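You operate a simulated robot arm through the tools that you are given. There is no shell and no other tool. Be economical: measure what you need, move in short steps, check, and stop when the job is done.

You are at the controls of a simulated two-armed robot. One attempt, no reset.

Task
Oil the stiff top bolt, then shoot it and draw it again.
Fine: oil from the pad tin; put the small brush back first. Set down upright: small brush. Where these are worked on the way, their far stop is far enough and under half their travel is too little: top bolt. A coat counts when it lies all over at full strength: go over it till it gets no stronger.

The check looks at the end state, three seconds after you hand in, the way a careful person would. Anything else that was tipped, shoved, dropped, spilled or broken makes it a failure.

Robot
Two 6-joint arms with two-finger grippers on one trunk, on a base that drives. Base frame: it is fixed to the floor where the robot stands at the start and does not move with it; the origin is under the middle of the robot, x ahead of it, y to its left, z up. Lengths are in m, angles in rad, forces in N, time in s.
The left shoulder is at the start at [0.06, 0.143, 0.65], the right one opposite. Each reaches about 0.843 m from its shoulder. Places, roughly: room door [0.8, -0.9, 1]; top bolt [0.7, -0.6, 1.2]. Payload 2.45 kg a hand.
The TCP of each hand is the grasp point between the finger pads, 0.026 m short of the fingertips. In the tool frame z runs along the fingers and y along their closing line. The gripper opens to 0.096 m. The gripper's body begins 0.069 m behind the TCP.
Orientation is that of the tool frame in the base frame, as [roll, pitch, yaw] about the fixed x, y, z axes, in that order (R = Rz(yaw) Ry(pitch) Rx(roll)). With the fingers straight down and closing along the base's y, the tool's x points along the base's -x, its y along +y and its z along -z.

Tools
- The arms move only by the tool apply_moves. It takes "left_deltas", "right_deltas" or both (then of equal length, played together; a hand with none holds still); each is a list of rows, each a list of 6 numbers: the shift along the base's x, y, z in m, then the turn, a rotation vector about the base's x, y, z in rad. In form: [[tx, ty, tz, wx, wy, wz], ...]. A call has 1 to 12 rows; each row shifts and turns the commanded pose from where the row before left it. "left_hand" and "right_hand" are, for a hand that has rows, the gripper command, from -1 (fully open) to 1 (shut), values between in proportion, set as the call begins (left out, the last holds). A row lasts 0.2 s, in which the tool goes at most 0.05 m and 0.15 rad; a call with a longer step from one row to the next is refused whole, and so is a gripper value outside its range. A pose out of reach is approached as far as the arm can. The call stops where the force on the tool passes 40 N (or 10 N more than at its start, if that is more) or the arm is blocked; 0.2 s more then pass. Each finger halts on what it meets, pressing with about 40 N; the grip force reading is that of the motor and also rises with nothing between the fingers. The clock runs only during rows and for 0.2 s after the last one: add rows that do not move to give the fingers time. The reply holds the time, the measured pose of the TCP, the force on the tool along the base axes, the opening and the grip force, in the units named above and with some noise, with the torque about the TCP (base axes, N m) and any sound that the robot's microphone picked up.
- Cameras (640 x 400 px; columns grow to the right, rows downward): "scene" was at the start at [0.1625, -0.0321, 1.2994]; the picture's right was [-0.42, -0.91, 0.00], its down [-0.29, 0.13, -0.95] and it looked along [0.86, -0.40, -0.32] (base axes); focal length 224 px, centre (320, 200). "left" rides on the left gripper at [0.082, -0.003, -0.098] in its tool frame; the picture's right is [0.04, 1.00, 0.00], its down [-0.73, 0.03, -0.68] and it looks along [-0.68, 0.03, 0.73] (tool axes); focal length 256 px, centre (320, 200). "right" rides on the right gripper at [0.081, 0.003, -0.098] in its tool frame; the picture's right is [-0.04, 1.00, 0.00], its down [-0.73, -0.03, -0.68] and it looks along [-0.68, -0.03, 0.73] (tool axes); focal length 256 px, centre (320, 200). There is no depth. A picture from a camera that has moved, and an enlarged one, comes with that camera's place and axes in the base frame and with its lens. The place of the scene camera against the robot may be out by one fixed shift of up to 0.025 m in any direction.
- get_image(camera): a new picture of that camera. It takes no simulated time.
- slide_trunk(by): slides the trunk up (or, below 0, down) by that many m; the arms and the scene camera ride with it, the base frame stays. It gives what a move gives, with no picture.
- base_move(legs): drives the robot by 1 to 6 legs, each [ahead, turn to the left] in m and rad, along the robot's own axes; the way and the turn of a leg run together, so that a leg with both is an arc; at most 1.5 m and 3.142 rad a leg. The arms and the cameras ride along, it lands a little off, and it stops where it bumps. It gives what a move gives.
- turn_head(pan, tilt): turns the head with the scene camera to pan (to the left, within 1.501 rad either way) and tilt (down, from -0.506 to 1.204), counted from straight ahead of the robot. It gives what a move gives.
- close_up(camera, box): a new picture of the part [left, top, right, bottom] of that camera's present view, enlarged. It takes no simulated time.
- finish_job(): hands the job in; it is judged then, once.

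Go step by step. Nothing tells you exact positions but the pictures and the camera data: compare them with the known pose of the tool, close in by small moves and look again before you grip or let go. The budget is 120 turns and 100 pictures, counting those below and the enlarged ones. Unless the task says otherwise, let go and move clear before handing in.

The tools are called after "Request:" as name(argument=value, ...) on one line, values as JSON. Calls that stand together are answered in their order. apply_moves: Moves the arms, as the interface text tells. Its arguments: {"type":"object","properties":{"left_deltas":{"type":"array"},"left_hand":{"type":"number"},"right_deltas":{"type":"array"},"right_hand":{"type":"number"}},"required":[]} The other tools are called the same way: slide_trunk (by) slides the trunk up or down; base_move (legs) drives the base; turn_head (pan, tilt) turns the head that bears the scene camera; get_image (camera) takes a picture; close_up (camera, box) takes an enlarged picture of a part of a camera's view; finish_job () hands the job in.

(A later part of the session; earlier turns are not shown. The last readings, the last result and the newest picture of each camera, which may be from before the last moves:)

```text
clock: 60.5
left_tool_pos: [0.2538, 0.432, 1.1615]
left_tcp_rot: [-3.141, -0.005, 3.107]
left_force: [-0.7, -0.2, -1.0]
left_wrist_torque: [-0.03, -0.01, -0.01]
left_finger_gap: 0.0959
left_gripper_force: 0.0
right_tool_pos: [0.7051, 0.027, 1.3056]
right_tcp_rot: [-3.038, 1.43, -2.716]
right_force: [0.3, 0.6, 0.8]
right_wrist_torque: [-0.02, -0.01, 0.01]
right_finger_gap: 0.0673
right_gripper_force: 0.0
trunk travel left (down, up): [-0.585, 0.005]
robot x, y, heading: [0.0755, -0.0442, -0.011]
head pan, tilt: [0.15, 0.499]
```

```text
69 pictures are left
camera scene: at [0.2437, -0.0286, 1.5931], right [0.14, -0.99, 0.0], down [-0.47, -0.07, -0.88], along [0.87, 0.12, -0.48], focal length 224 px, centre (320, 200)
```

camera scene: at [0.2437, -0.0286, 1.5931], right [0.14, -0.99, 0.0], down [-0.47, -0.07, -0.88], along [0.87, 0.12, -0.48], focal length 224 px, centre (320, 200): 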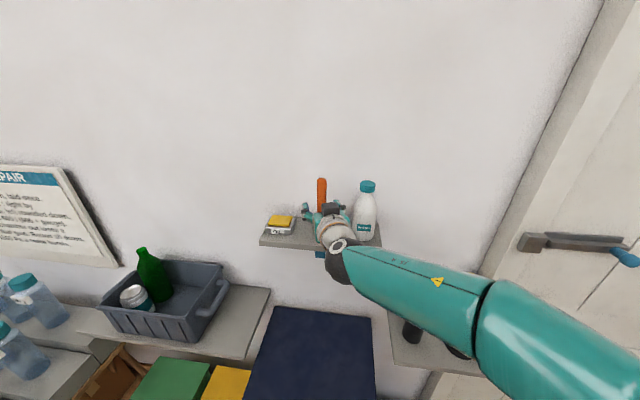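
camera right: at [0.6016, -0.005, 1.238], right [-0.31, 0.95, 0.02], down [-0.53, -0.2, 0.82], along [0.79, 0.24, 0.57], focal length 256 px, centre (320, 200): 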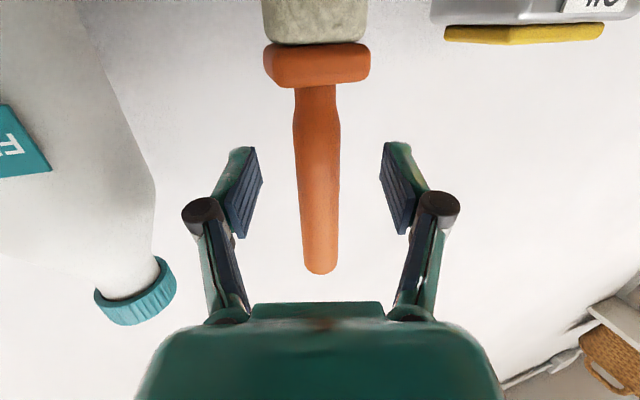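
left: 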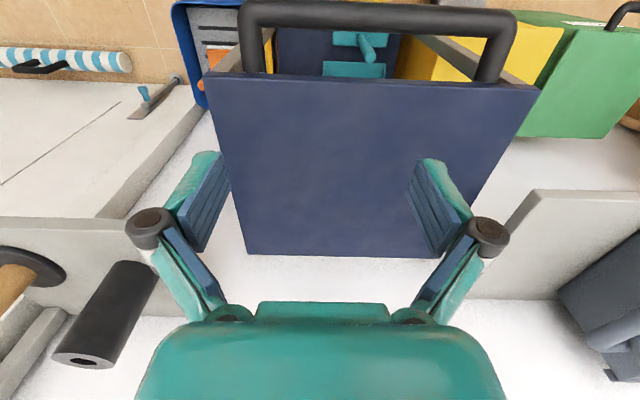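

The handle is right at the grasp point. Closing.

Request:
apply_moves(right_deltas=[[0.004, 0.0015, 0, 0, 0, 0], [0, 0, 0, 0, 0, 0], [0, 0, 0, 0, 0, 0], [0, 0, 0, 0, 0, 0], [0, 0, 0, 0, 0, 0]], right_hand=1)

Request:
get_image(camera="right")

```text
clock: 61.7
left_tool_pos: [0.2526, 0.4313, 1.1629]
left_tcp_rot: [-3.141, -0.003, 3.106]
left_force: [-0.4, 0.4, 0.7]
left_wrist_torque: [-0.01, -0.01, 0.0]
left_finger_gap: 0.096
left_gripper_force: 0.1
right_tool_pos: [0.7101, 0.0288, 1.3049]
right_tcp_rot: [-3.039, 1.429, -2.716]
right_force: [0.4, 0.5, 0.1]
right_wrist_torque: [0.0, 0.01, -0.01]
right_finger_gap: 0.021
right_gripper_force: 40.2
trunk travel left (down, up): [-0.585, 0.005]
robot x, y, heading: [0.0749, -0.0486, -0.013]
head pan, tilt: [0.15, 0.499]
```

```text
68 pictures are left
camera right: at [0.606, -0.0036, 1.2379], right [-0.31, 0.95, 0.03], down [-0.53, -0.2, 0.82], along [0.79, 0.24, 0.57], focal length 256 px, centre (320, 200)
```

right: 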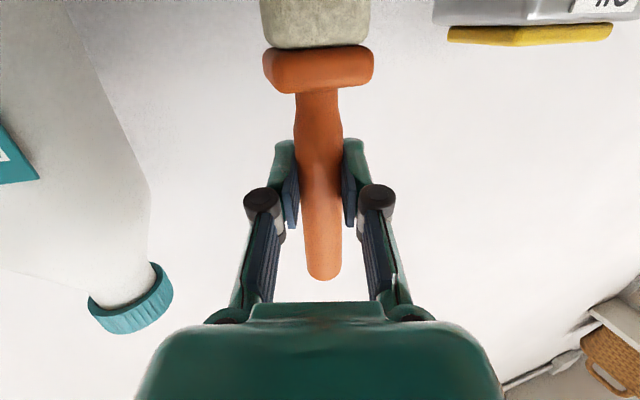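

Brush gripped (gap 0.021). Lift it, carry it above the pad at about (0.72, 0.148).

Request:
apply_moves(right_deltas=[[0, 0, 0.03, 0, 0, 0], [0, 0, 0.03, 0, 0, 0], [0.002, 0.025, 0, 0, 0, 0.03], [0.002, 0.03, 0, 0, 0, 0.04], [0.002, 0.03, 0, 0, 0, 0.04], [0.002, 0.03, 0, 0, 0, 0.04], [0, 0.004, 0, 0, 0, 0], [0, 0, 0, 0, 0, 0]])

Request:
get_image(camera="right")

Request:
close_up(camera="scene", box=[220, 150, 400, 270])

```text
clock: 63.5
left_tool_pos: [0.2525, 0.4308, 1.162]
left_tcp_rot: [-3.139, -0.003, 3.106]
left_force: [0.5, -0.2, -0.1]
left_wrist_torque: [-0.03, -0.05, 0.01]
left_finger_gap: 0.0963
left_gripper_force: 0.0
right_tool_pos: [0.719, 0.1489, 1.3658]
right_tcp_rot: [-3.037, 1.428, -2.564]
right_force: [0.5, -0.2, -0.8]
right_wrist_torque: [0.01, 0.03, -0.05]
right_finger_gap: 0.0212
right_gripper_force: 40.0
trunk travel left (down, up): [-0.585, 0.005]
robot x, y, heading: [0.0717, -0.0486, -0.004]
head pan, tilt: [0.15, 0.499]
```

```text
67 pictures are left
camera right: at [0.6211, 0.1003, 1.2978], right [-0.45, 0.89, 0.02], down [-0.5, -0.27, 0.82], along [0.74, 0.36, 0.57], focal length 256 px, centre (320, 200)
```

right: 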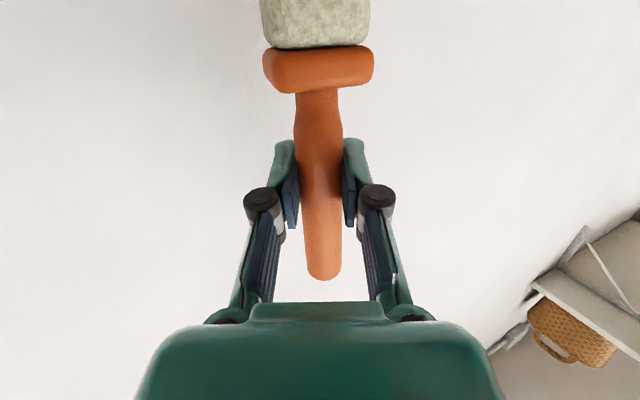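

```text
3.33 times, centred on (310, 210) of scene
camera zoom: at [0.2439, -0.0283, 1.5932], right [0.14, -0.99, 0.0], down [-0.47, -0.07, -0.88], along [0.87, 0.12, -0.48], focal length 748 px, centre (353, 167)
```

zoom: 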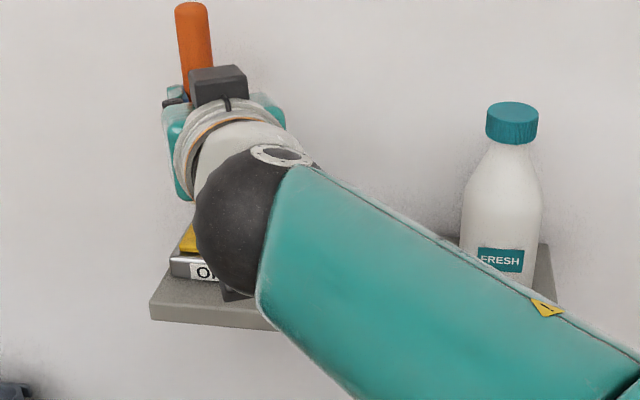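

Brush is over the pad. Lower gently, watching for contact force.

Request:
apply_moves(right_deltas=[[0, 0, -0.01, 0, 0, 0], [0, 0, -0.008, 0, 0, 0], [0, 0, -0.004, 0, 0, 0], [0, 0, 0, 0, 0, 0]])

Request:
apply_moves(right_deltas=[[0, 0, -0.003, 0, 0, 0], [0, 0, -0.002, 0, 0, 0], [0, 0, 0, 0, 0, 0]])

Request:
get_image(camera="left")

```text
clock: 64.5
left_tool_pos: [0.2513, 0.4334, 1.1633]
left_tcp_rot: [3.141, -0.004, 3.105]
left_force: [0.6, 0.0, 0.8]
left_wrist_torque: [0.03, -0.02, -0.01]
left_finger_gap: 0.0961
left_gripper_force: 0.0
right_tool_pos: [0.7178, 0.1476, 1.3443]
right_tcp_rot: [-3.038, 1.427, -2.568]
right_force: [-0.6, 0.2, -0.4]
right_wrist_torque: [0.02, 0.0, -0.01]
right_finger_gap: 0.0211
right_gripper_force: 39.5
trunk travel left (down, up): [-0.585, 0.005]
robot x, y, heading: [0.0742, -0.047, -0.008]
head pan, tilt: [0.15, 0.499]
```

```text
clock: 65.3
left_tool_pos: [0.2529, 0.4311, 1.1631]
left_tcp_rot: [3.141, -0.003, 3.107]
left_force: [0.2, -0.6, 0.6]
left_wrist_torque: [-0.02, -0.04, -0.03]
left_finger_gap: 0.096
left_gripper_force: 0.1
right_tool_pos: [0.719, 0.1476, 1.3386]
right_tcp_rot: [-3.041, 1.428, -2.568]
right_force: [0.1, 0.9, -1.5]
right_wrist_torque: [-0.01, -0.03, 0.0]
right_finger_gap: 0.021
right_gripper_force: 39.9
trunk travel left (down, up): [-0.585, 0.005]
robot x, y, heading: [0.0727, -0.0465, -0.008]
head pan, tilt: [0.15, 0.499]
```

```text
65 pictures are left
camera left: at [0.1714, 0.4312, 1.2616], right [-0.01, 1.0, 0.0], down [0.74, 0.0, 0.68], along [0.68, 0.0, -0.74], focal length 256 px, centre (320, 200)
```

left: 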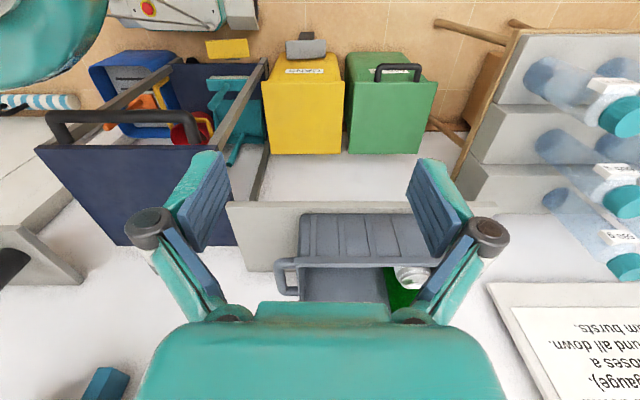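

No clear contact yet. Continue down in small steps.

Request:
apply_moves(right_deltas=[[0, 0, -0.002, 0, 0, 0], [0, 0, -0.002, 0, 0, 0], [0, 0, 0, 0, 0, 0]])

Request:
apply_moves(right_deltas=[[0, 0, -0.002, 0, 0, 0], [0, 0, -0.002, 0, 0, 0], [0, 0, 0, 0, 0, 0]])

Request:
close_up(camera="right", box=[220, 0, 420, 125])

```text
clock: 66.1
left_tool_pos: [0.2538, 0.4317, 1.1618]
left_tcp_rot: [3.141, -0.003, 3.106]
left_force: [0.8, -0.7, 0.9]
left_wrist_torque: [0.0, 0.02, -0.04]
left_finger_gap: 0.096
left_gripper_force: 0.1
right_tool_pos: [0.7178, 0.148, 1.3357]
right_tcp_rot: [-3.039, 1.43, -2.566]
right_force: [0.2, 0.3, 4.2]
right_wrist_torque: [0.1, -0.02, -0.04]
right_finger_gap: 0.0212
right_gripper_force: 40.3
trunk travel left (down, up): [-0.585, 0.005]
robot x, y, heading: [0.0763, -0.0457, -0.011]
head pan, tilt: [0.15, 0.499]
```

```text
clock: 66.9
left_tool_pos: [0.2528, 0.4314, 1.1643]
left_tcp_rot: [-3.141, -0.003, 3.106]
left_force: [0.3, 0.2, 0.2]
left_wrist_torque: [-0.02, -0.02, 0.03]
left_finger_gap: 0.0958
left_gripper_force: 0.0
right_tool_pos: [0.7175, 0.1483, 1.3351]
right_tcp_rot: [-3.037, 1.434, -2.567]
right_force: [4.4, 1.8, 18.8]
right_wrist_torque: [0.48, -0.42, -0.1]
right_finger_gap: 0.0209
right_gripper_force: 40.0
trunk travel left (down, up): [-0.585, 0.005]
robot x, y, heading: [0.0781, -0.0462, -0.013]
head pan, tilt: [0.15, 0.499]
```

```text
3.20 times, centred on (320, 62) of right
camera zoom: at [0.6197, 0.0998, 1.2664], right [-0.45, 0.89, 0.03], down [-0.5, -0.28, 0.82], along [0.74, 0.36, 0.57], focal length 819 px, centre (320, 640)
```

zoom: 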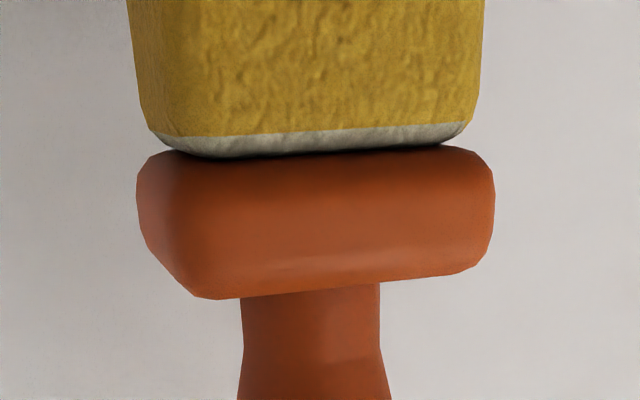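

Bristles turned yellow — the brush is loaded. Lift, pull back clear of the shelf, and carry to the right.

Request:
apply_moves(right_deltas=[[0, 0, 0.02, 0, 0, 0], [0, 0, 0.02, 0, 0, 0], [-0.03, -0.02, 0.01, 0, 0, 0], [-0.04, -0.02, 0, 0, 0, 0], [-0.04, -0.02, 0, 0, 0, -0.05], [-0.04, -0.02, 0, 0, 0, -0.1], [-0.04, -0.03, 0, 0, 0, -0.1], [-0.03, -0.04, 0, 0, 0, -0.1], [0, -0.05, 0, 0, 0, -0.1], [0, -0.05, 0, 0, 0, -0.1], [0, -0.05, 0, 0, 0, 0], [0, -0.05, 0, 0, 0, 0]])

Request:
apply_moves(right_deltas=[[0, -0.05, -0.01, 0, 0, 0], [0, -0.05, -0.01, 0, 0, 0], [0, -0.05, -0.01, 0, 0, 0], [0, -0.05, -0.01, 0, 0, 0], [0, -0.05, -0.01, 0, 0, 0], [0, -0.05, -0.01, 0, 0, 0], [0, -0.05, -0.01, 0, 0, 0], [0, -0.03, 0, 0, 0, 0], [0, 0, 0, 0, 0, 0]])

Request:
turn_head(pan=-0.6, tilt=0.4)

Request:
get_image(camera="scene")

Request:
get_image(camera="right")

```text
clock: 69.5
left_tool_pos: [0.251, 0.4312, 1.163]
left_tcp_rot: [-3.141, -0.004, 3.106]
left_force: [-0.8, 0.1, -0.2]
left_wrist_torque: [0.01, 0.02, 0.0]
left_finger_gap: 0.0959
left_gripper_force: 0.1
right_tool_pos: [0.4994, -0.2051, 1.3807]
right_tcp_rot: [-3.037, 1.428, -3.115]
right_force: [-1.0, -0.4, -0.5]
right_wrist_torque: [-0.01, 0.01, 0.03]
right_finger_gap: 0.0207
right_gripper_force: 40.1
trunk travel left (down, up): [-0.585, 0.005]
robot x, y, heading: [0.0802, -0.0467, -0.012]
head pan, tilt: [0.15, 0.499]
```

```text
refused: row 1 steps farther than a row can; nothing moved
```

```text
clock: 70.6
left_tool_pos: [0.2527, 0.431, 1.1626]
left_tcp_rot: [3.141, -0.004, 3.107]
left_force: [0.4, 0.4, -0.7]
left_wrist_torque: [0.02, 0.05, -0.02]
left_finger_gap: 0.0958
left_gripper_force: 0.1
right_tool_pos: [0.4991, -0.202, 1.382]
right_tcp_rot: [-3.037, 1.428, -3.116]
right_force: [-0.1, -0.1, -0.8]
right_wrist_torque: [-0.01, -0.01, -0.03]
right_finger_gap: 0.0214
right_gripper_force: 40.0
trunk travel left (down, up): [-0.585, 0.005]
robot x, y, heading: [0.0776, -0.0497, -0.007]
head pan, tilt: [-0.6, 0.4]
```

```text
63 pictures are left
camera scene: at [0.2294, -0.0944, 1.6024], right [-0.57, -0.82, 0.0], down [-0.32, 0.22, -0.92], along [0.76, -0.53, -0.39], focal length 224 px, centre (320, 200)
```

scene: 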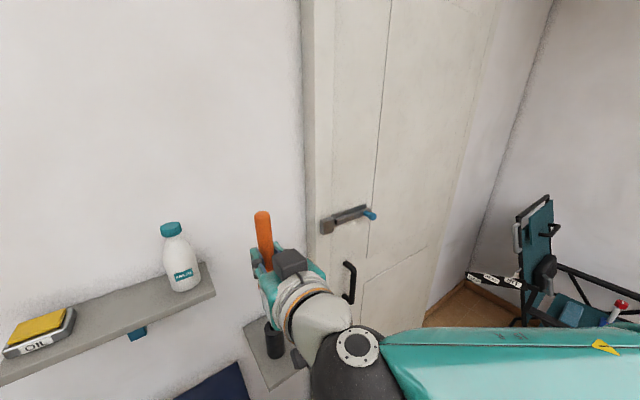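

```text
62 pictures are left
camera right: at [0.3908, -0.1917, 1.3123], right [0.08, 1.0, 0.02], down [-0.57, 0.03, 0.82], along [0.82, -0.08, 0.57], focal length 256 px, centre (320, 200)
```

right: 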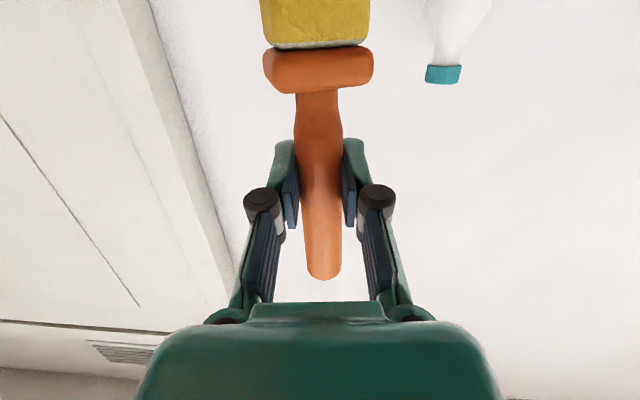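

Nothing dripped. Move right and slightly low so the hand camera can see the bolt beside the brush.

Request:
apply_moves(right_deltas=[[-0.015, -0.045, -0.01, 0, 0, 0.04], [-0.015, -0.045, -0.01, 0, 0, 0.04], [-0.015, -0.045, -0.01, 0, 0, 0], [-0.015, -0.04, -0.02, 0, 0, 0], [-0.01, -0.04, -0.02, 0, 0, 0], [0, -0.04, -0.02, 0, 0, 0], [0, -0.02, -0.04, 0, 0, 0], [0, 0, -0.04, 0, 0, 0], [0, 0, 0, 0, 0, 0]])

Request:
get_image(camera="right")

Request:
get_image(camera="scene")

```text
clock: 72.6
left_tool_pos: [0.2522, 0.4319, 1.1631]
left_tcp_rot: [-3.141, -0.003, 3.107]
left_force: [0.8, -0.5, 0.9]
left_wrist_torque: [-0.02, -0.03, 0.0]
left_finger_gap: 0.0959
left_gripper_force: 0.0
right_tool_pos: [0.4424, -0.4384, 1.2328]
right_tcp_rot: [-3.035, 1.43, -3.033]
right_force: [-0.5, 0.6, -0.5]
right_wrist_torque: [0.0, -0.02, -0.01]
right_finger_gap: 0.0211
right_gripper_force: 40.2
right hand out of reach, approached as far as the arm can: row 4
trunk travel left (down, up): [-0.585, 0.005]
robot x, y, heading: [0.073, -0.0498, -0.006]
head pan, tilt: [-0.6, 0.4]
```

```text
61 pictures are left
camera right: at [0.3344, -0.4354, 1.1644], right [0.0, 1.0, 0.02], down [-0.57, -0.02, 0.82], along [0.82, -0.02, 0.57], focal length 256 px, centre (320, 200)
```

right: 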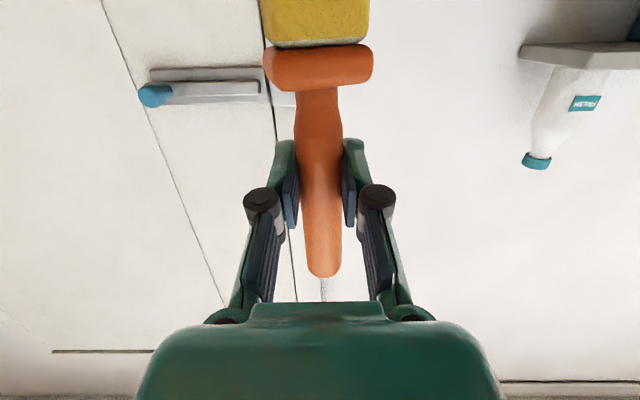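

```text
60 pictures are left
camera scene: at [0.2287, -0.0939, 1.6025], right [-0.57, -0.82, 0.0], down [-0.32, 0.22, -0.92], along [0.76, -0.53, -0.39], focal length 224 px, centre (320, 200)
```

scene: 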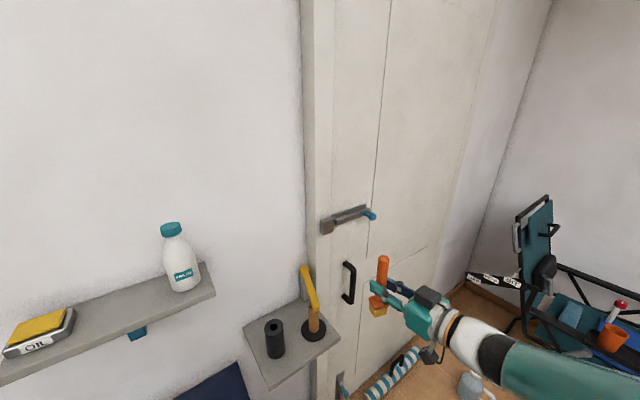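

Bar runs y≈-0.52…-0.65 at z≈1.237, face near x≈0.70. Move in front of it and rotate the brush forward.

Request:
apply_moves(right_deltas=[[0, -0.03, 0, 0, 0, 0], [0, -0.04, 0.01, 0, 0, 0], [0, -0.04, 0.01, 0, 0, 0], [0, -0.03, 0.01, 0, -0.1, 0], [0, 0, 0, 0, -0.15, 0], [0, 0, 0, 0, -0.15, 0], [0, 0, 0, 0, -0.15, 0], [0, 0, 0, 0, -0.15, 0], [0.02, 0, 0, 0, -0.15, 0], [0.02, 0, 0, 0, -0.15, 0], [0.02, 0, 0, 0, -0.15, 0], [0, 0, 0, 0, 0, 0]])

Request:
get_image(camera="scene")

Request:
get_image(camera="right")

```text
clock: 75.2
left_tool_pos: [0.2517, 0.4308, 1.1625]
left_tcp_rot: [-3.141, -0.004, 3.108]
left_force: [0.1, 0.0, -0.8]
left_wrist_torque: [0.01, -0.04, 0.01]
left_finger_gap: 0.0963
left_gripper_force: 0.0
right_tool_pos: [0.5303, -0.593, 1.2932]
right_tcp_rot: [-0.011, 0.564, -0.019]
right_force: [-0.6, 0.7, 0.4]
right_wrist_torque: [0.03, 0.06, 0.02]
right_finger_gap: 0.0214
right_gripper_force: 39.6
right hand out of reach, approached as far as the arm can: row 10, 11
trunk travel left (down, up): [-0.585, 0.005]
robot x, y, heading: [0.075, -0.0482, -0.006]
head pan, tilt: [-0.6, 0.4]
```

```text
59 pictures are left
camera scene: at [0.2277, -0.0943, 1.6026], right [-0.57, -0.82, 0.0], down [-0.32, 0.22, -0.92], along [0.76, -0.53, -0.39], focal length 224 px, centre (320, 200)
```

scene: 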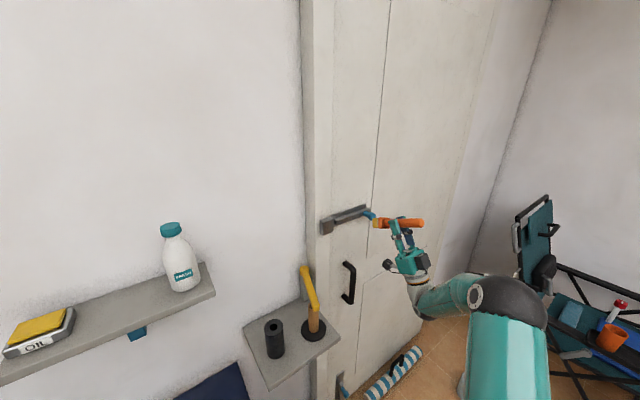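

```text
58 pictures are left
camera right: at [0.5474, -0.5908, 1.1653], right [-0.02, 1.0, 0.01], down [-0.98, -0.02, -0.18], along [-0.18, -0.02, 0.98], focal length 256 px, centre (320, 200)
```

right: 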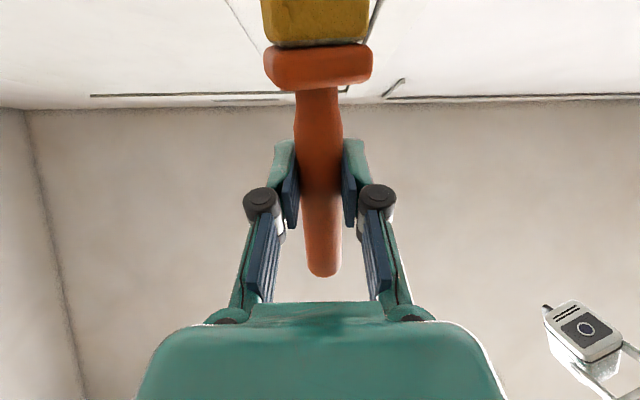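

Brush points forward (about 24° down). Moving closer and levelling further, still short of contact.

Request:
apply_moves(right_deltas=[[0.02, 0, -0.01, 0, 0, 0], [0.02, 0, -0.01, 0, -0.1, 0], [0.01, 0, -0.01, 0, -0.1, 0], [0.005, 0.008, -0.01, 0, 0, 0], [0, 0, 0, 0, 0, 0]])

Request:
close_up(camera="scene", box=[300, 180, 460, 280])

```text
clock: 76.4
left_tool_pos: [0.2528, 0.4312, 1.1626]
left_tcp_rot: [-3.142, -0.003, 3.107]
left_force: [0.0, -0.1, -0.1]
left_wrist_torque: [-0.02, -0.01, 0.01]
left_finger_gap: 0.0958
left_gripper_force: 0.2
right_tool_pos: [0.6132, -0.602, 1.2674]
right_tcp_rot: [-0.006, 0.363, -0.015]
right_force: [-0.6, 0.8, -1.0]
right_wrist_torque: [0.01, 0.05, -0.01]
right_finger_gap: 0.021
right_gripper_force: 40.1
right hand out of reach, approached as far as the arm can: row 2, 3, 4
trunk travel left (down, up): [-0.585, 0.005]
robot x, y, heading: [0.0747, -0.0484, -0.005]
head pan, tilt: [-0.6, 0.4]
```

```text
4.00 times, centred on (380, 230) of scene
camera zoom: at [0.2299, -0.0948, 1.6023], right [-0.57, -0.82, 0.0], down [-0.32, 0.22, -0.92], along [0.76, -0.53, -0.39], focal length 898 px, centre (80, 80)
```

zoom: 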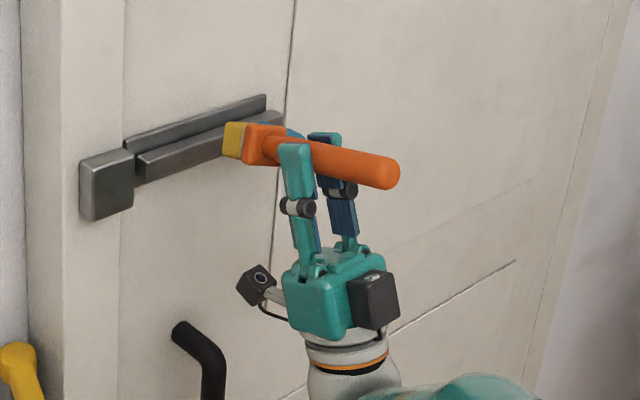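

The wrist is near its bend limit. I'll back off slightly, lower the trunk 0.12, and raise the hand back, so the forearm slopes up.

Request:
apply_moves(right_deltas=[[-0.03, 0, 0, 0, 0, 0], [-0.03, 0, 0, 0, 0, 0], [0, 0, 0, 0, 0, 0]])

Request:
slide_trunk(by=-0.12)

Request:
apply_moves(right_deltas=[[0, 0, 0.03, 0, 0, 0], [0, 0, 0.03, 0, 0, 0], [0, 0, 0.03, 0, 0, 0], [0, 0, 0.01, 0, 0, 0], [0, 0, 0, 0, 0, 0]])

```text
clock: 77.2
left_tool_pos: [0.2529, 0.4315, 1.1613]
left_tcp_rot: [-3.14, -0.005, 3.106]
left_force: [-0.6, -0.7, 0.4]
left_wrist_torque: [-0.01, 0.02, 0.01]
left_finger_gap: 0.0961
left_gripper_force: 0.0
right_tool_pos: [0.5823, -0.6222, 1.2878]
right_tcp_rot: [-0.008, 0.364, -0.016]
right_force: [0.3, 1.1, 0.3]
right_wrist_torque: [-0.02, 0.0, 0.02]
right_finger_gap: 0.0059
right_gripper_force: 30.3
right hand out of reach, approached as far as the arm can: row 1, 2
trunk travel left (down, up): [-0.585, 0.005]
robot x, y, heading: [0.0778, -0.0445, -0.006]
head pan, tilt: [-0.6, 0.4]
```

```text
clock: 78.7
left_tool_pos: [0.2521, 0.4316, 1.0426]
left_tcp_rot: [3.141, -0.003, 3.106]
left_force: [-0.8, -0.5, 0.6]
left_wrist_torque: [0.01, -0.01, -0.03]
left_finger_gap: 0.0959
left_gripper_force: 0.0
right_tool_pos: [0.5819, -0.6239, 1.1684]
right_tcp_rot: [-0.007, 0.365, -0.016]
right_force: [-0.5, 0.3, 0.3]
right_wrist_torque: [-0.02, -0.02, -0.02]
right_finger_gap: 0.0058
right_gripper_force: 30.2
trunk travel left (down, up): [-0.465, 0.125]
robot x, y, heading: [0.0753, -0.0464, -0.01]
head pan, tilt: [-0.6, 0.4]
```

```text
clock: 79.9
left_tool_pos: [0.2528, 0.4328, 1.0427]
left_tcp_rot: [3.141, -0.004, 3.106]
left_force: [0.8, -0.4, -0.7]
left_wrist_torque: [0.01, 0.0, 0.02]
left_finger_gap: 0.0959
left_gripper_force: 0.0
right_tool_pos: [0.5827, -0.6228, 1.2685]
right_tcp_rot: [-0.008, 0.366, -0.017]
right_force: [-0.1, -0.9, 0.2]
right_wrist_torque: [0.01, 0.04, 0.01]
right_finger_gap: 0.0061
right_gripper_force: 30.9
trunk travel left (down, up): [-0.465, 0.125]
robot x, y, heading: [0.0748, -0.0487, -0.008]
head pan, tilt: [-0.6, 0.4]
```

The finger gap collapsed to 0.006 — I must see whether the brush slipped.

Request:
get_image(camera="scene")

Request:
get_image(camera="right")

```text
56 pictures are left
camera scene: at [0.2295, -0.0946, 1.4824], right [-0.57, -0.82, 0.0], down [-0.32, 0.22, -0.92], along [0.76, -0.53, -0.39], focal length 224 px, centre (320, 200)
```

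scene: 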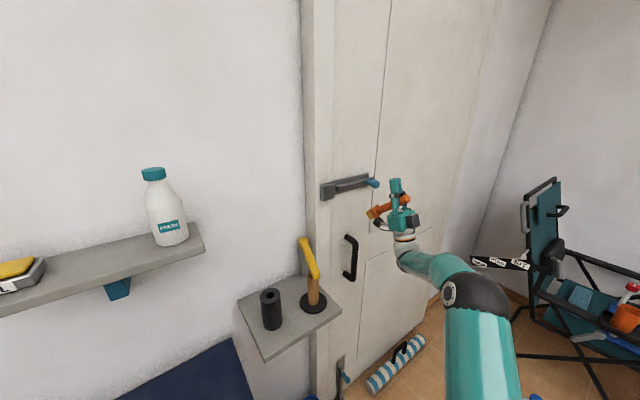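

```text
55 pictures are left
camera right: at [0.6241, -0.6215, 1.1466], right [-0.02, 1.0, 0.01], down [-0.93, -0.02, -0.37], along [-0.37, -0.02, 0.93], focal length 256 px, centre (320, 200)
```

right: 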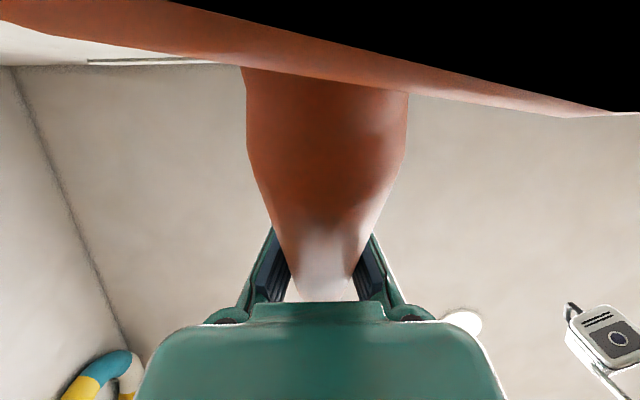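

Request:
close_up(camera="scene", box=[355, 165, 435, 265])

```text
4.00 times, centred on (395, 215) of scene
camera zoom: at [0.2295, -0.0946, 1.4824], right [-0.57, -0.82, 0.0], down [-0.32, 0.22, -0.92], along [0.76, -0.53, -0.39], focal length 898 px, centre (20, 140)
```

zoom: 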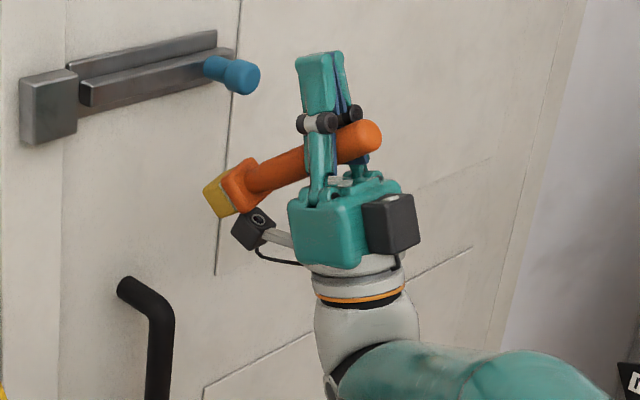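

The brush slid down between the fingers and is cradled against the hand's camera; it hasn't fallen. I'll bring the right hand (fingers still up) to the middle and use the left hand to take the handle, then regrip.

Request:
apply_moves(right_deltas=[[-0.015, 0, 0, 0, 0, 0], [-0.02, 0, 0, 0, 0, 0], [-0.02, 0.01, 0, 0, 0, 0], [-0.02, 0.02, 0, 0, 0, 0], [-0.01, 0.03, 0, 0, 0, 0], [0, 0.035, 0, 0, 0, 0], [0, 0.035, 0, 0, 0, 0], [0, 0.035, 0, 0, 0, 0], [0, 0.035, 0, 0, 0, 0], [0, 0.035, 0, 0, 0, 0], [0, 0.025, 0, 0, 0, 0], [0, 0, 0, 0, 0, 0]], left_deltas=[[0, 0, 0.03, 0, 0, 0], [0, 0, 0.03, -0.14, 0, 0], [0, 0, 0.03, -0.14, 0, 0], [0, 0, 0.02, -0.14, 0, 0], [0, 0, 0.02, -0.14, 0, 0], [0, 0, 0.02, -0.14, 0, 0], [0, 0, 0, -0.14, 0, 0], [0, 0, 0, -0.14, 0, 0], [0, 0, 0, -0.14, 0, 0], [0, 0, 0, -0.14, 0, 0], [0, 0, 0, -0.14, 0, 0], [0, 0, 0, -0.14, 0, 0]])

Request:
turn_head(pan=-0.4, tilt=0.6)

Request:
get_image(camera="scene")

```text
clock: 82.5
left_tool_pos: [0.2802, 0.3129, 1.0012]
left_tcp_rot: [-1.601, 0.033, 3.135]
left_force: [-0.1, 0.0, -0.2]
left_wrist_torque: [0.02, 0.0, 0.02]
left_finger_gap: 0.0961
left_gripper_force: 0.0
left hand out of reach, approached as far as the arm can: row 5, 6, 7, 8, 9, 10, 11, 12
right_tool_pos: [0.5187, -0.3717, 1.3098]
right_tcp_rot: [-0.007, 0.369, -0.016]
right_force: [0.2, 0.1, -0.3]
right_wrist_torque: [-0.01, 0.02, 0.0]
right_finger_gap: 0.0059
right_gripper_force: 30.1
right hand out of reach, approached as far as the arm can: row 5, 6, 7, 8, 9, 10
trunk travel left (down, up): [-0.465, 0.125]
robot x, y, heading: [0.0772, -0.05, -0.005]
head pan, tilt: [-0.6, 0.4]
```

```text
clock: 83.2
left_tool_pos: [0.2796, 0.313, 1.0022]
left_tcp_rot: [-1.601, 0.034, 3.138]
left_force: [0.5, -0.2, -1.1]
left_wrist_torque: [0.02, -0.01, 0.01]
left_finger_gap: 0.0962
left_gripper_force: 0.1
right_tool_pos: [0.5185, -0.3717, 1.3098]
right_tcp_rot: [-0.007, 0.367, -0.015]
right_force: [0.1, -0.5, -1.0]
right_wrist_torque: [-0.01, 0.03, 0.01]
right_finger_gap: 0.0061
right_gripper_force: 30.2
trunk travel left (down, up): [-0.465, 0.125]
robot x, y, heading: [0.0756, -0.0509, -0.01]
head pan, tilt: [-0.4, 0.6]
```

```text
53 pictures are left
camera scene: at [0.2347, -0.0766, 1.4642], right [-0.4, -0.92, 0.0], down [-0.52, 0.22, -0.83], along [0.76, -0.33, -0.56], focal length 224 px, centre (320, 200)
```

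scene: 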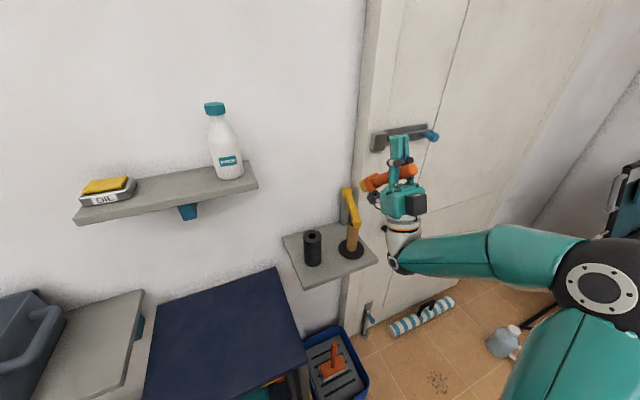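

Both hands are at limits with these poses but usable. Closer look at how the brush sits.

Request:
close_up(camera="scene", box=[345, 120, 445, 220])

Request:
get_image(camera="left")

```text
4.00 times, centred on (395, 170) of scene
camera zoom: at [0.2347, -0.0766, 1.4642], right [-0.4, -0.92, 0.0], down [-0.52, 0.22, -0.83], along [0.76, -0.33, -0.56], focal length 898 px, centre (20, 320)
```

zoom: 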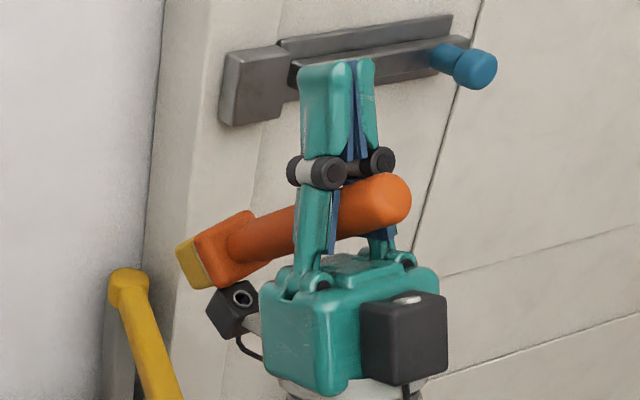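

```text
51 pictures are left
camera left: at [0.1982, 0.4116, 1.0057], right [-0.01, 0.03, -1.0], down [0.74, 0.68, 0.02], along [0.68, -0.74, -0.03], focal length 256 px, centre (320, 200)
```

left: 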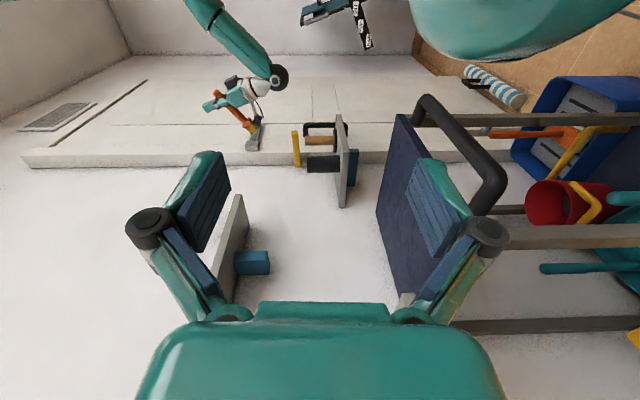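

The handle end sticks out about 3 cm behind the right fingers near (0.47, -0.37, 1.28). Bringing the left hand over, fingers toward -y and closing across the handle, to a standoff.

Request:
apply_moves(left_deltas=[[0.012, -0.035, 0.028, 0, 0, 0.117], [0.012, -0.035, 0.028, 0, 0, 0.117], [0.012, -0.035, 0.028, 0, 0, 0.117], [0.012, -0.035, 0.028, -0.036, 0.099, 0], [0.012, -0.035, 0.028, -0.036, 0.099, 0], [0.012, -0.035, 0.028, -0.036, 0.099, 0], [0.012, -0.035, 0.028, -0.036, 0.099, 0], [0.012, -0.035, 0.028, 0, 0, 0], [0.012, -0.035, 0.028, 0, 0, 0], [0.012, -0.035, 0.02, 0, 0, 0], [0.012, -0.035, 0.01, 0, 0, 0], [0, 0, 0, 0, 0, 0]], left_hand=0)

Request:
get_image(camera="left")

Request:
get_image(camera="scene")

```text
clock: 85.8
left_tool_pos: [0.4111, -0.0725, 1.2837]
left_tcp_rot: [-1.601, -0.387, -2.796]
left_force: [0.3, 0.2, -0.4]
left_wrist_torque: [0.0, 0.02, -0.02]
left_finger_gap: 0.048
left_gripper_force: 0.0
right_tool_pos: [0.5185, -0.3721, 1.3093]
right_tcp_rot: [-0.009, 0.368, -0.014]
right_force: [-1.1, -0.9, 0.4]
right_wrist_torque: [-0.02, -0.02, 0.02]
right_finger_gap: 0.0059
right_gripper_force: 29.7
trunk travel left (down, up): [-0.465, 0.125]
robot x, y, heading: [0.0758, -0.0468, -0.009]
head pan, tilt: [-0.4, 0.6]
```

```text
50 pictures are left
camera left: at [0.3084, -0.0054, 1.3208], right [-0.4, -0.11, -0.91], down [0.41, 0.87, -0.29], along [0.82, -0.48, -0.3], focal length 256 px, centre (320, 200)
```

left: 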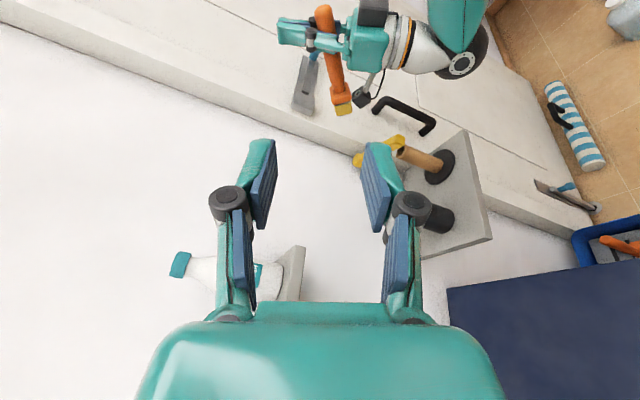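

```text
49 pictures are left
camera scene: at [0.2341, -0.0763, 1.4642], right [-0.4, -0.92, 0.0], down [-0.52, 0.22, -0.83], along [0.76, -0.33, -0.56], focal length 224 px, centre (320, 200)
```

scene: 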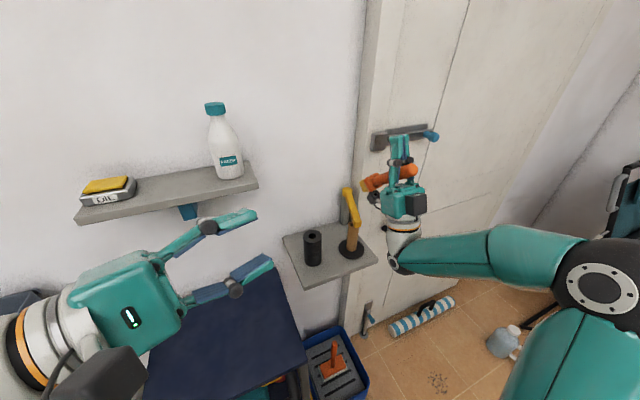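

The left camera gives a good fix: handle end (0.476, -0.372, 1.288), axis sloping 0.66 rad down toward the bristles. I'll align the left hand square to the handle and move to a closer standoff.

Request:
apply_moves(left_deltas=[[0.0065, -0.033, -0.009, -0.105, 0.035, -0.011], [0.0065, -0.033, -0.009, -0.105, 0.035, -0.011], [0.0065, -0.033, -0.009, -0.105, 0.035, -0.011], [0.0065, -0.033, -0.009, -0.105, 0.035, -0.011], [0.0065, -0.033, -0.009, -0.105, 0.035, -0.011], [0.0065, -0.032, -0.008, 0, 0, 0], [0, 0, 0, 0, 0, 0]], left_hand=0.2)

Request:
get_image(camera="left")

```text
clock: 87.4
left_tool_pos: [0.451, -0.2678, 1.2299]
left_tcp_rot: [-1.037, -0.658, 3.141]
left_force: [-0.8, 0.0, -0.3]
left_wrist_torque: [0.0, 0.01, 0.04]
left_finger_gap: 0.0384
left_gripper_force: 0.1
right_tool_pos: [0.5188, -0.3725, 1.3099]
right_tcp_rot: [-0.008, 0.367, -0.015]
right_force: [0.0, 0.6, 0.0]
right_wrist_torque: [-0.01, -0.01, 0.01]
right_finger_gap: 0.0063
right_gripper_force: 30.2
trunk travel left (down, up): [-0.465, 0.125]
robot x, y, heading: [0.0765, -0.0484, -0.007]
head pan, tilt: [-0.4, 0.6]
```

```text
48 pictures are left
camera left: at [0.3569, -0.1827, 1.2433], right [-0.56, -0.51, -0.66], down [0.35, 0.57, -0.74], along [0.75, -0.65, -0.14], focal length 256 px, centre (320, 200)
```

left: 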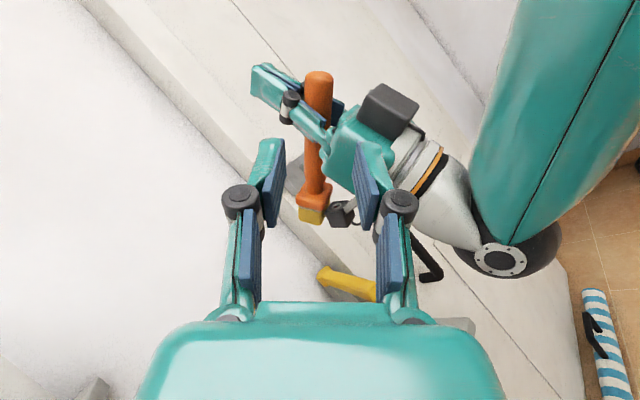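

Fix confirmed. Advance along the fingers to the handle end.

Request:
apply_moves(left_deltas=[[0.009, -0.026, 0.012, 0, 0, 0], [0.009, -0.026, 0.012, 0, 0, 0], [0.008, -0.023, 0.011, 0, 0, 0], [0.005, -0.014, 0.007, 0, 0, 0], [0.003, -0.0085, 0.004, 0, 0, 0], [0, 0, 0, 0, 0, 0]])

Request:
get_image(camera="left")

Request:
close_up(camera="scene", box=[330, 110, 450, 230])

```text
clock: 88.0
left_tool_pos: [0.463, -0.3064, 1.2453]
left_tcp_rot: [-1.044, -0.66, -3.14]
left_force: [-0.6, 3.0, -0.5]
left_wrist_torque: [0.09, 0.06, -0.05]
left_finger_gap: 0.0393
left_gripper_force: 0.0
right_tool_pos: [0.5197, -0.3786, 1.31]
right_tcp_rot: [0.0, 0.37, -0.029]
right_force: [1.1, -2.3, -0.1]
right_wrist_torque: [-0.23, -0.02, 0.12]
right_finger_gap: 0.0059
right_gripper_force: 30.2
trunk travel left (down, up): [-0.465, 0.125]
robot x, y, heading: [0.0767, -0.0464, -0.012]
head pan, tilt: [-0.4, 0.6]
stopped in row 2 (right hand): the force on the tool passed its limit at 57 N (the readings are from after the stop); the commanded pose is now the measured one
```

```text
47 pictures are left
camera left: at [0.3699, -0.2195, 1.2593], right [-0.56, -0.5, -0.66], down [0.35, 0.57, -0.74], along [0.75, -0.65, -0.14], focal length 256 px, centre (320, 200)
```

left: 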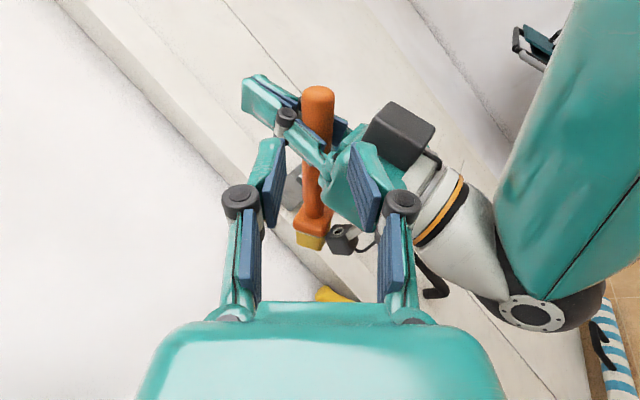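

```text
3.33 times, centred on (390, 170) of scene
camera zoom: at [0.2348, -0.0764, 1.4641], right [-0.4, -0.92, 0.0], down [-0.52, 0.22, -0.82], along [0.76, -0.33, -0.57], focal length 748 px, centre (87, 300)
```

zoom: 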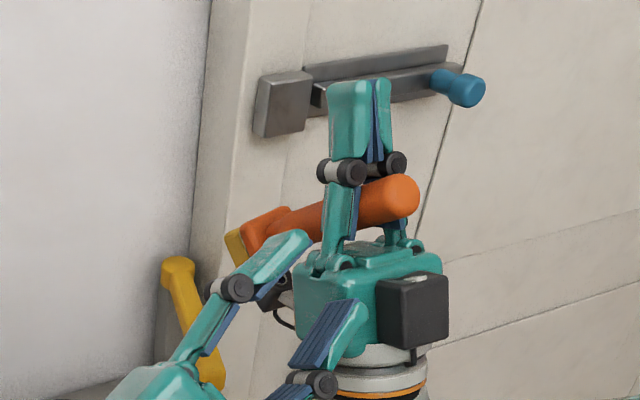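

The left finger touched the right gripper's body (soft stop, brush still seated). There's more free handle on the bristle side, so I back off and re-aim there.

Request:
apply_moves(left_deltas=[[-0.012, 0.034, -0.016, 0, 0, 0], [-0.012, 0.034, -0.016, 0, 0, 0], [0.02, 0.0, 0, 0.089, 0, -0.069], [0.02, 0.0, 0, 0.089, 0, -0.069], [0.022, -0.01, -0.003, 0, 0, 0], [0.02, -0.015, -0.002, 0, 0, 0], [0, 0, 0, 0, 0, 0]])

Request:
get_image(camera="left")

```text
clock: 89.6
left_tool_pos: [0.5218, -0.2649, 1.2081]
left_tcp_rot: [-1.27, -0.66, -3.141]
left_force: [0.1, 0.8, -0.2]
left_wrist_torque: [-0.02, 0.02, 0.01]
left_finger_gap: 0.0382
left_gripper_force: 0.0
right_tool_pos: [0.5194, -0.378, 1.311]
right_tcp_rot: [0.001, 0.367, -0.03]
right_force: [1.1, 0.1, -0.9]
right_wrist_torque: [-0.01, 0.02, 0.03]
right_finger_gap: 0.006
right_gripper_force: 30.2
trunk travel left (down, up): [-0.465, 0.125]
robot x, y, heading: [0.076, -0.0444, -0.015]
head pan, tilt: [-0.4, 0.6]
```

```text
45 pictures are left
camera left: at [0.4405, -0.1691, 1.2386], right [-0.62, -0.3, -0.73], down [0.44, 0.64, -0.63], along [0.66, -0.71, -0.26], focal length 256 px, centre (320, 200)
```

left: 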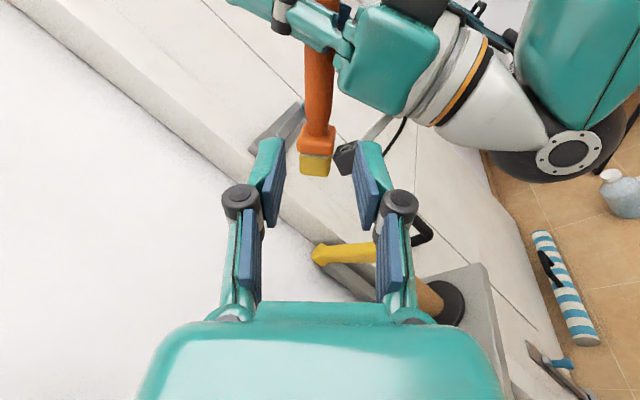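

Aim point on the free handle near the collar: (0.551, -0.378, 1.234). Advancing.

Request:
apply_moves(left_deltas=[[0.007, 0, -0.002, 0, 0, 0], [0.005, -0.026, 0.0065, 0, 0, 0], [0.005, -0.026, 0.0065, 0, 0, 0], [0.004, -0.021, 0.005, 0, 0, 0], [0, 0, 0, 0, 0, 0]], left_hand=0.27)

Request:
get_image(camera="left")

```text
clock: 90.8
left_tool_pos: [0.5418, -0.3361, 1.2243]
left_tcp_rot: [-1.269, -0.659, -3.14]
left_force: [-0.6, -0.7, 0.5]
left_wrist_torque: [-0.01, 0.01, 0.01]
left_finger_gap: 0.0351
left_gripper_force: 0.0
right_tool_pos: [0.5189, -0.3772, 1.3108]
right_tcp_rot: [-0.002, 0.368, -0.03]
right_force: [-0.7, -0.2, -0.5]
right_wrist_torque: [0.0, 0.03, -0.03]
right_finger_gap: 0.0061
right_gripper_force: 30.4
trunk travel left (down, up): [-0.465, 0.125]
robot x, y, heading: [0.0727, -0.0462, -0.004]
head pan, tilt: [-0.4, 0.6]
```

```text
44 pictures are left
camera left: at [0.4613, -0.2416, 1.2542], right [-0.62, -0.3, -0.73], down [0.44, 0.64, -0.63], along [0.66, -0.71, -0.26], focal length 256 px, centre (320, 200)
```

left: 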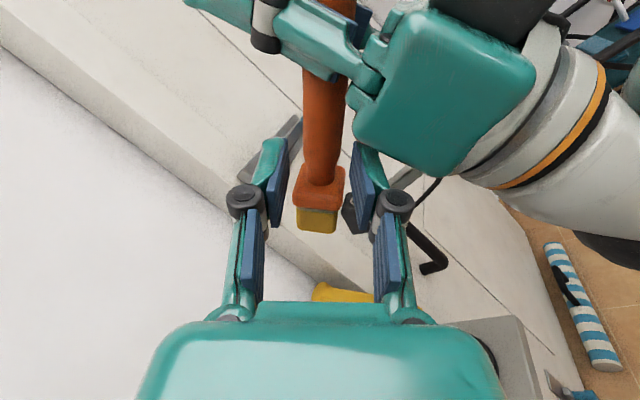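

Passing the body cleanly. Final 4 cm, then close.

Request:
apply_moves(left_deltas=[[0.003, -0.016, 0.004, 0, 0, 0], [0.003, -0.014, 0.0035, 0, 0, 0], [0.002, -0.01, 0.0025, 0, 0, 0], [0, 0, 0, 0, 0, 0]])

Request:
get_image(camera="left")

```text
clock: 91.8
left_tool_pos: [0.5503, -0.3754, 1.237]
left_tcp_rot: [-1.265, -0.659, -3.138]
left_force: [-0.7, 0.3, -0.7]
left_wrist_torque: [-0.02, -0.01, 0.02]
left_finger_gap: 0.035
left_gripper_force: 0.1
right_tool_pos: [0.5192, -0.3773, 1.3118]
right_tcp_rot: [0.0, 0.367, -0.03]
right_force: [-0.5, -0.6, -0.8]
right_wrist_torque: [0.02, 0.03, 0.0]
right_finger_gap: 0.0058
right_gripper_force: 29.9
trunk travel left (down, up): [-0.465, 0.125]
robot x, y, heading: [0.0776, -0.0469, -0.008]
head pan, tilt: [-0.4, 0.6]
```

```text
43 pictures are left
camera left: at [0.4698, -0.2799, 1.2662], right [-0.61, -0.3, -0.73], down [0.44, 0.64, -0.63], along [0.66, -0.71, -0.26], focal length 256 px, centre (320, 200)
```

left: 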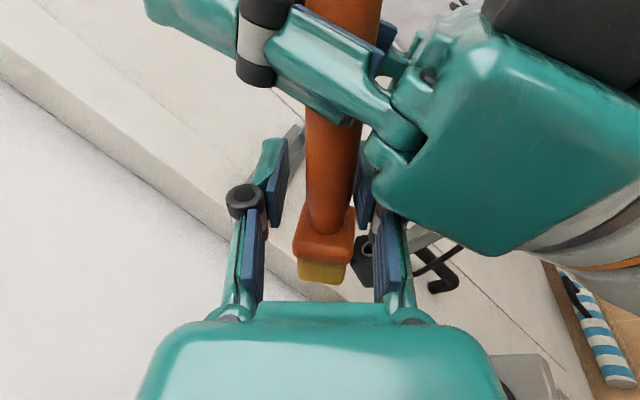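

The handle is between the left fingers. Closing the left hand.

Request:
apply_moves(left_deltas=[[0, 0, 0, 0, 0, 0], [0, 0, 0, 0, 0, 0], [0, 0, 0, 0, 0, 0], [0, 0, 0, 0, 0, 0]], left_hand=1)

Request:
get_image(camera="left")

```text
clock: 92.8
left_tool_pos: [0.5496, -0.3762, 1.2338]
left_tcp_rot: [-1.272, -0.658, -3.137]
left_force: [-22.1, -0.5, -15.9]
left_wrist_torque: [0.09, -1.17, -0.12]
left_finger_gap: 0.0205
left_gripper_force: 40.1
right_tool_pos: [0.5195, -0.3779, 1.3103]
right_tcp_rot: [0.002, 0.369, -0.029]
right_force: [21.2, 0.2, 14.8]
right_wrist_torque: [-0.06, -1.01, 0.1]
right_finger_gap: 0.0061
right_gripper_force: 29.6
trunk travel left (down, up): [-0.465, 0.125]
robot x, y, heading: [0.0766, -0.0471, -0.008]
head pan, tilt: [-0.4, 0.6]
```

```text
42 pictures are left
camera left: at [0.469, -0.2808, 1.2634], right [-0.61, -0.3, -0.73], down [0.44, 0.64, -0.63], along [0.66, -0.71, -0.26], focal length 256 px, centre (320, 200)
```

left: 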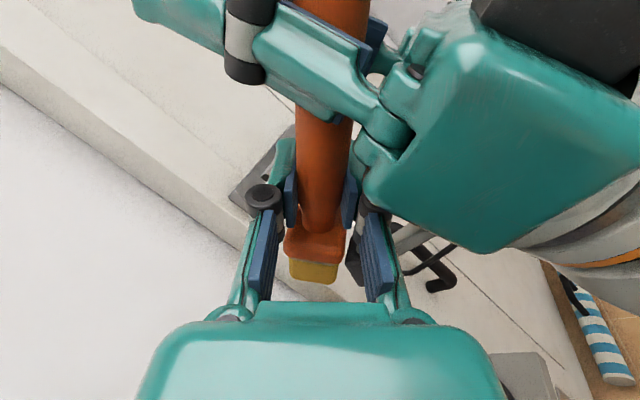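

Left hand holds the brush (40 N). Now open the right hand and withdraw it downward along its fingers.

Request:
apply_moves(right_deltas=[[0, 0, 0, 0, 0, 0], [0, 0, 0, 0, 0, 0], [0, 0, 0, 0, 0, 0], [0, 0, 0, 0, 0, 0]], right_hand=-0.1)

Request:
get_image(camera="left")

```text
clock: 93.8
left_tool_pos: [0.5528, -0.3757, 1.2343]
left_tcp_rot: [-1.27, -0.66, -3.136]
left_force: [0.0, -1.4, -1.4]
left_wrist_torque: [-0.01, 0.02, -0.01]
left_finger_gap: 0.0205
left_gripper_force: 39.5
right_tool_pos: [0.5193, -0.3776, 1.3098]
right_tcp_rot: [0.001, 0.367, -0.029]
right_force: [0.1, -0.3, -0.9]
right_wrist_torque: [-0.01, -0.03, -0.04]
right_finger_gap: 0.0527
right_gripper_force: 0.1
trunk travel left (down, up): [-0.465, 0.125]
robot x, y, heading: [0.0739, -0.0493, -0.002]
head pan, tilt: [-0.4, 0.6]
```

```text
41 pictures are left
camera left: at [0.4704, -0.2803, 1.2641], right [-0.62, -0.3, -0.73], down [0.43, 0.64, -0.63], along [0.66, -0.71, -0.26], focal length 256 px, centre (320, 200)
```

left: 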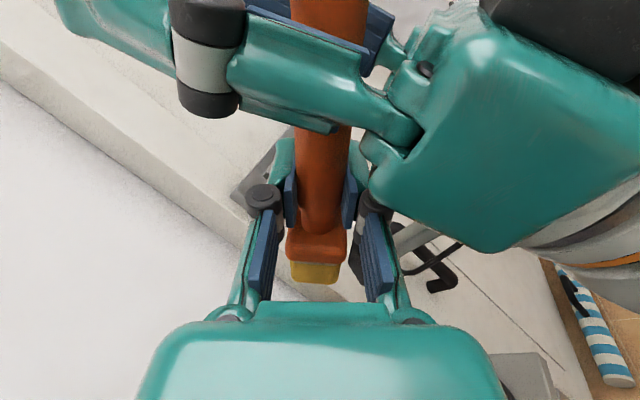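

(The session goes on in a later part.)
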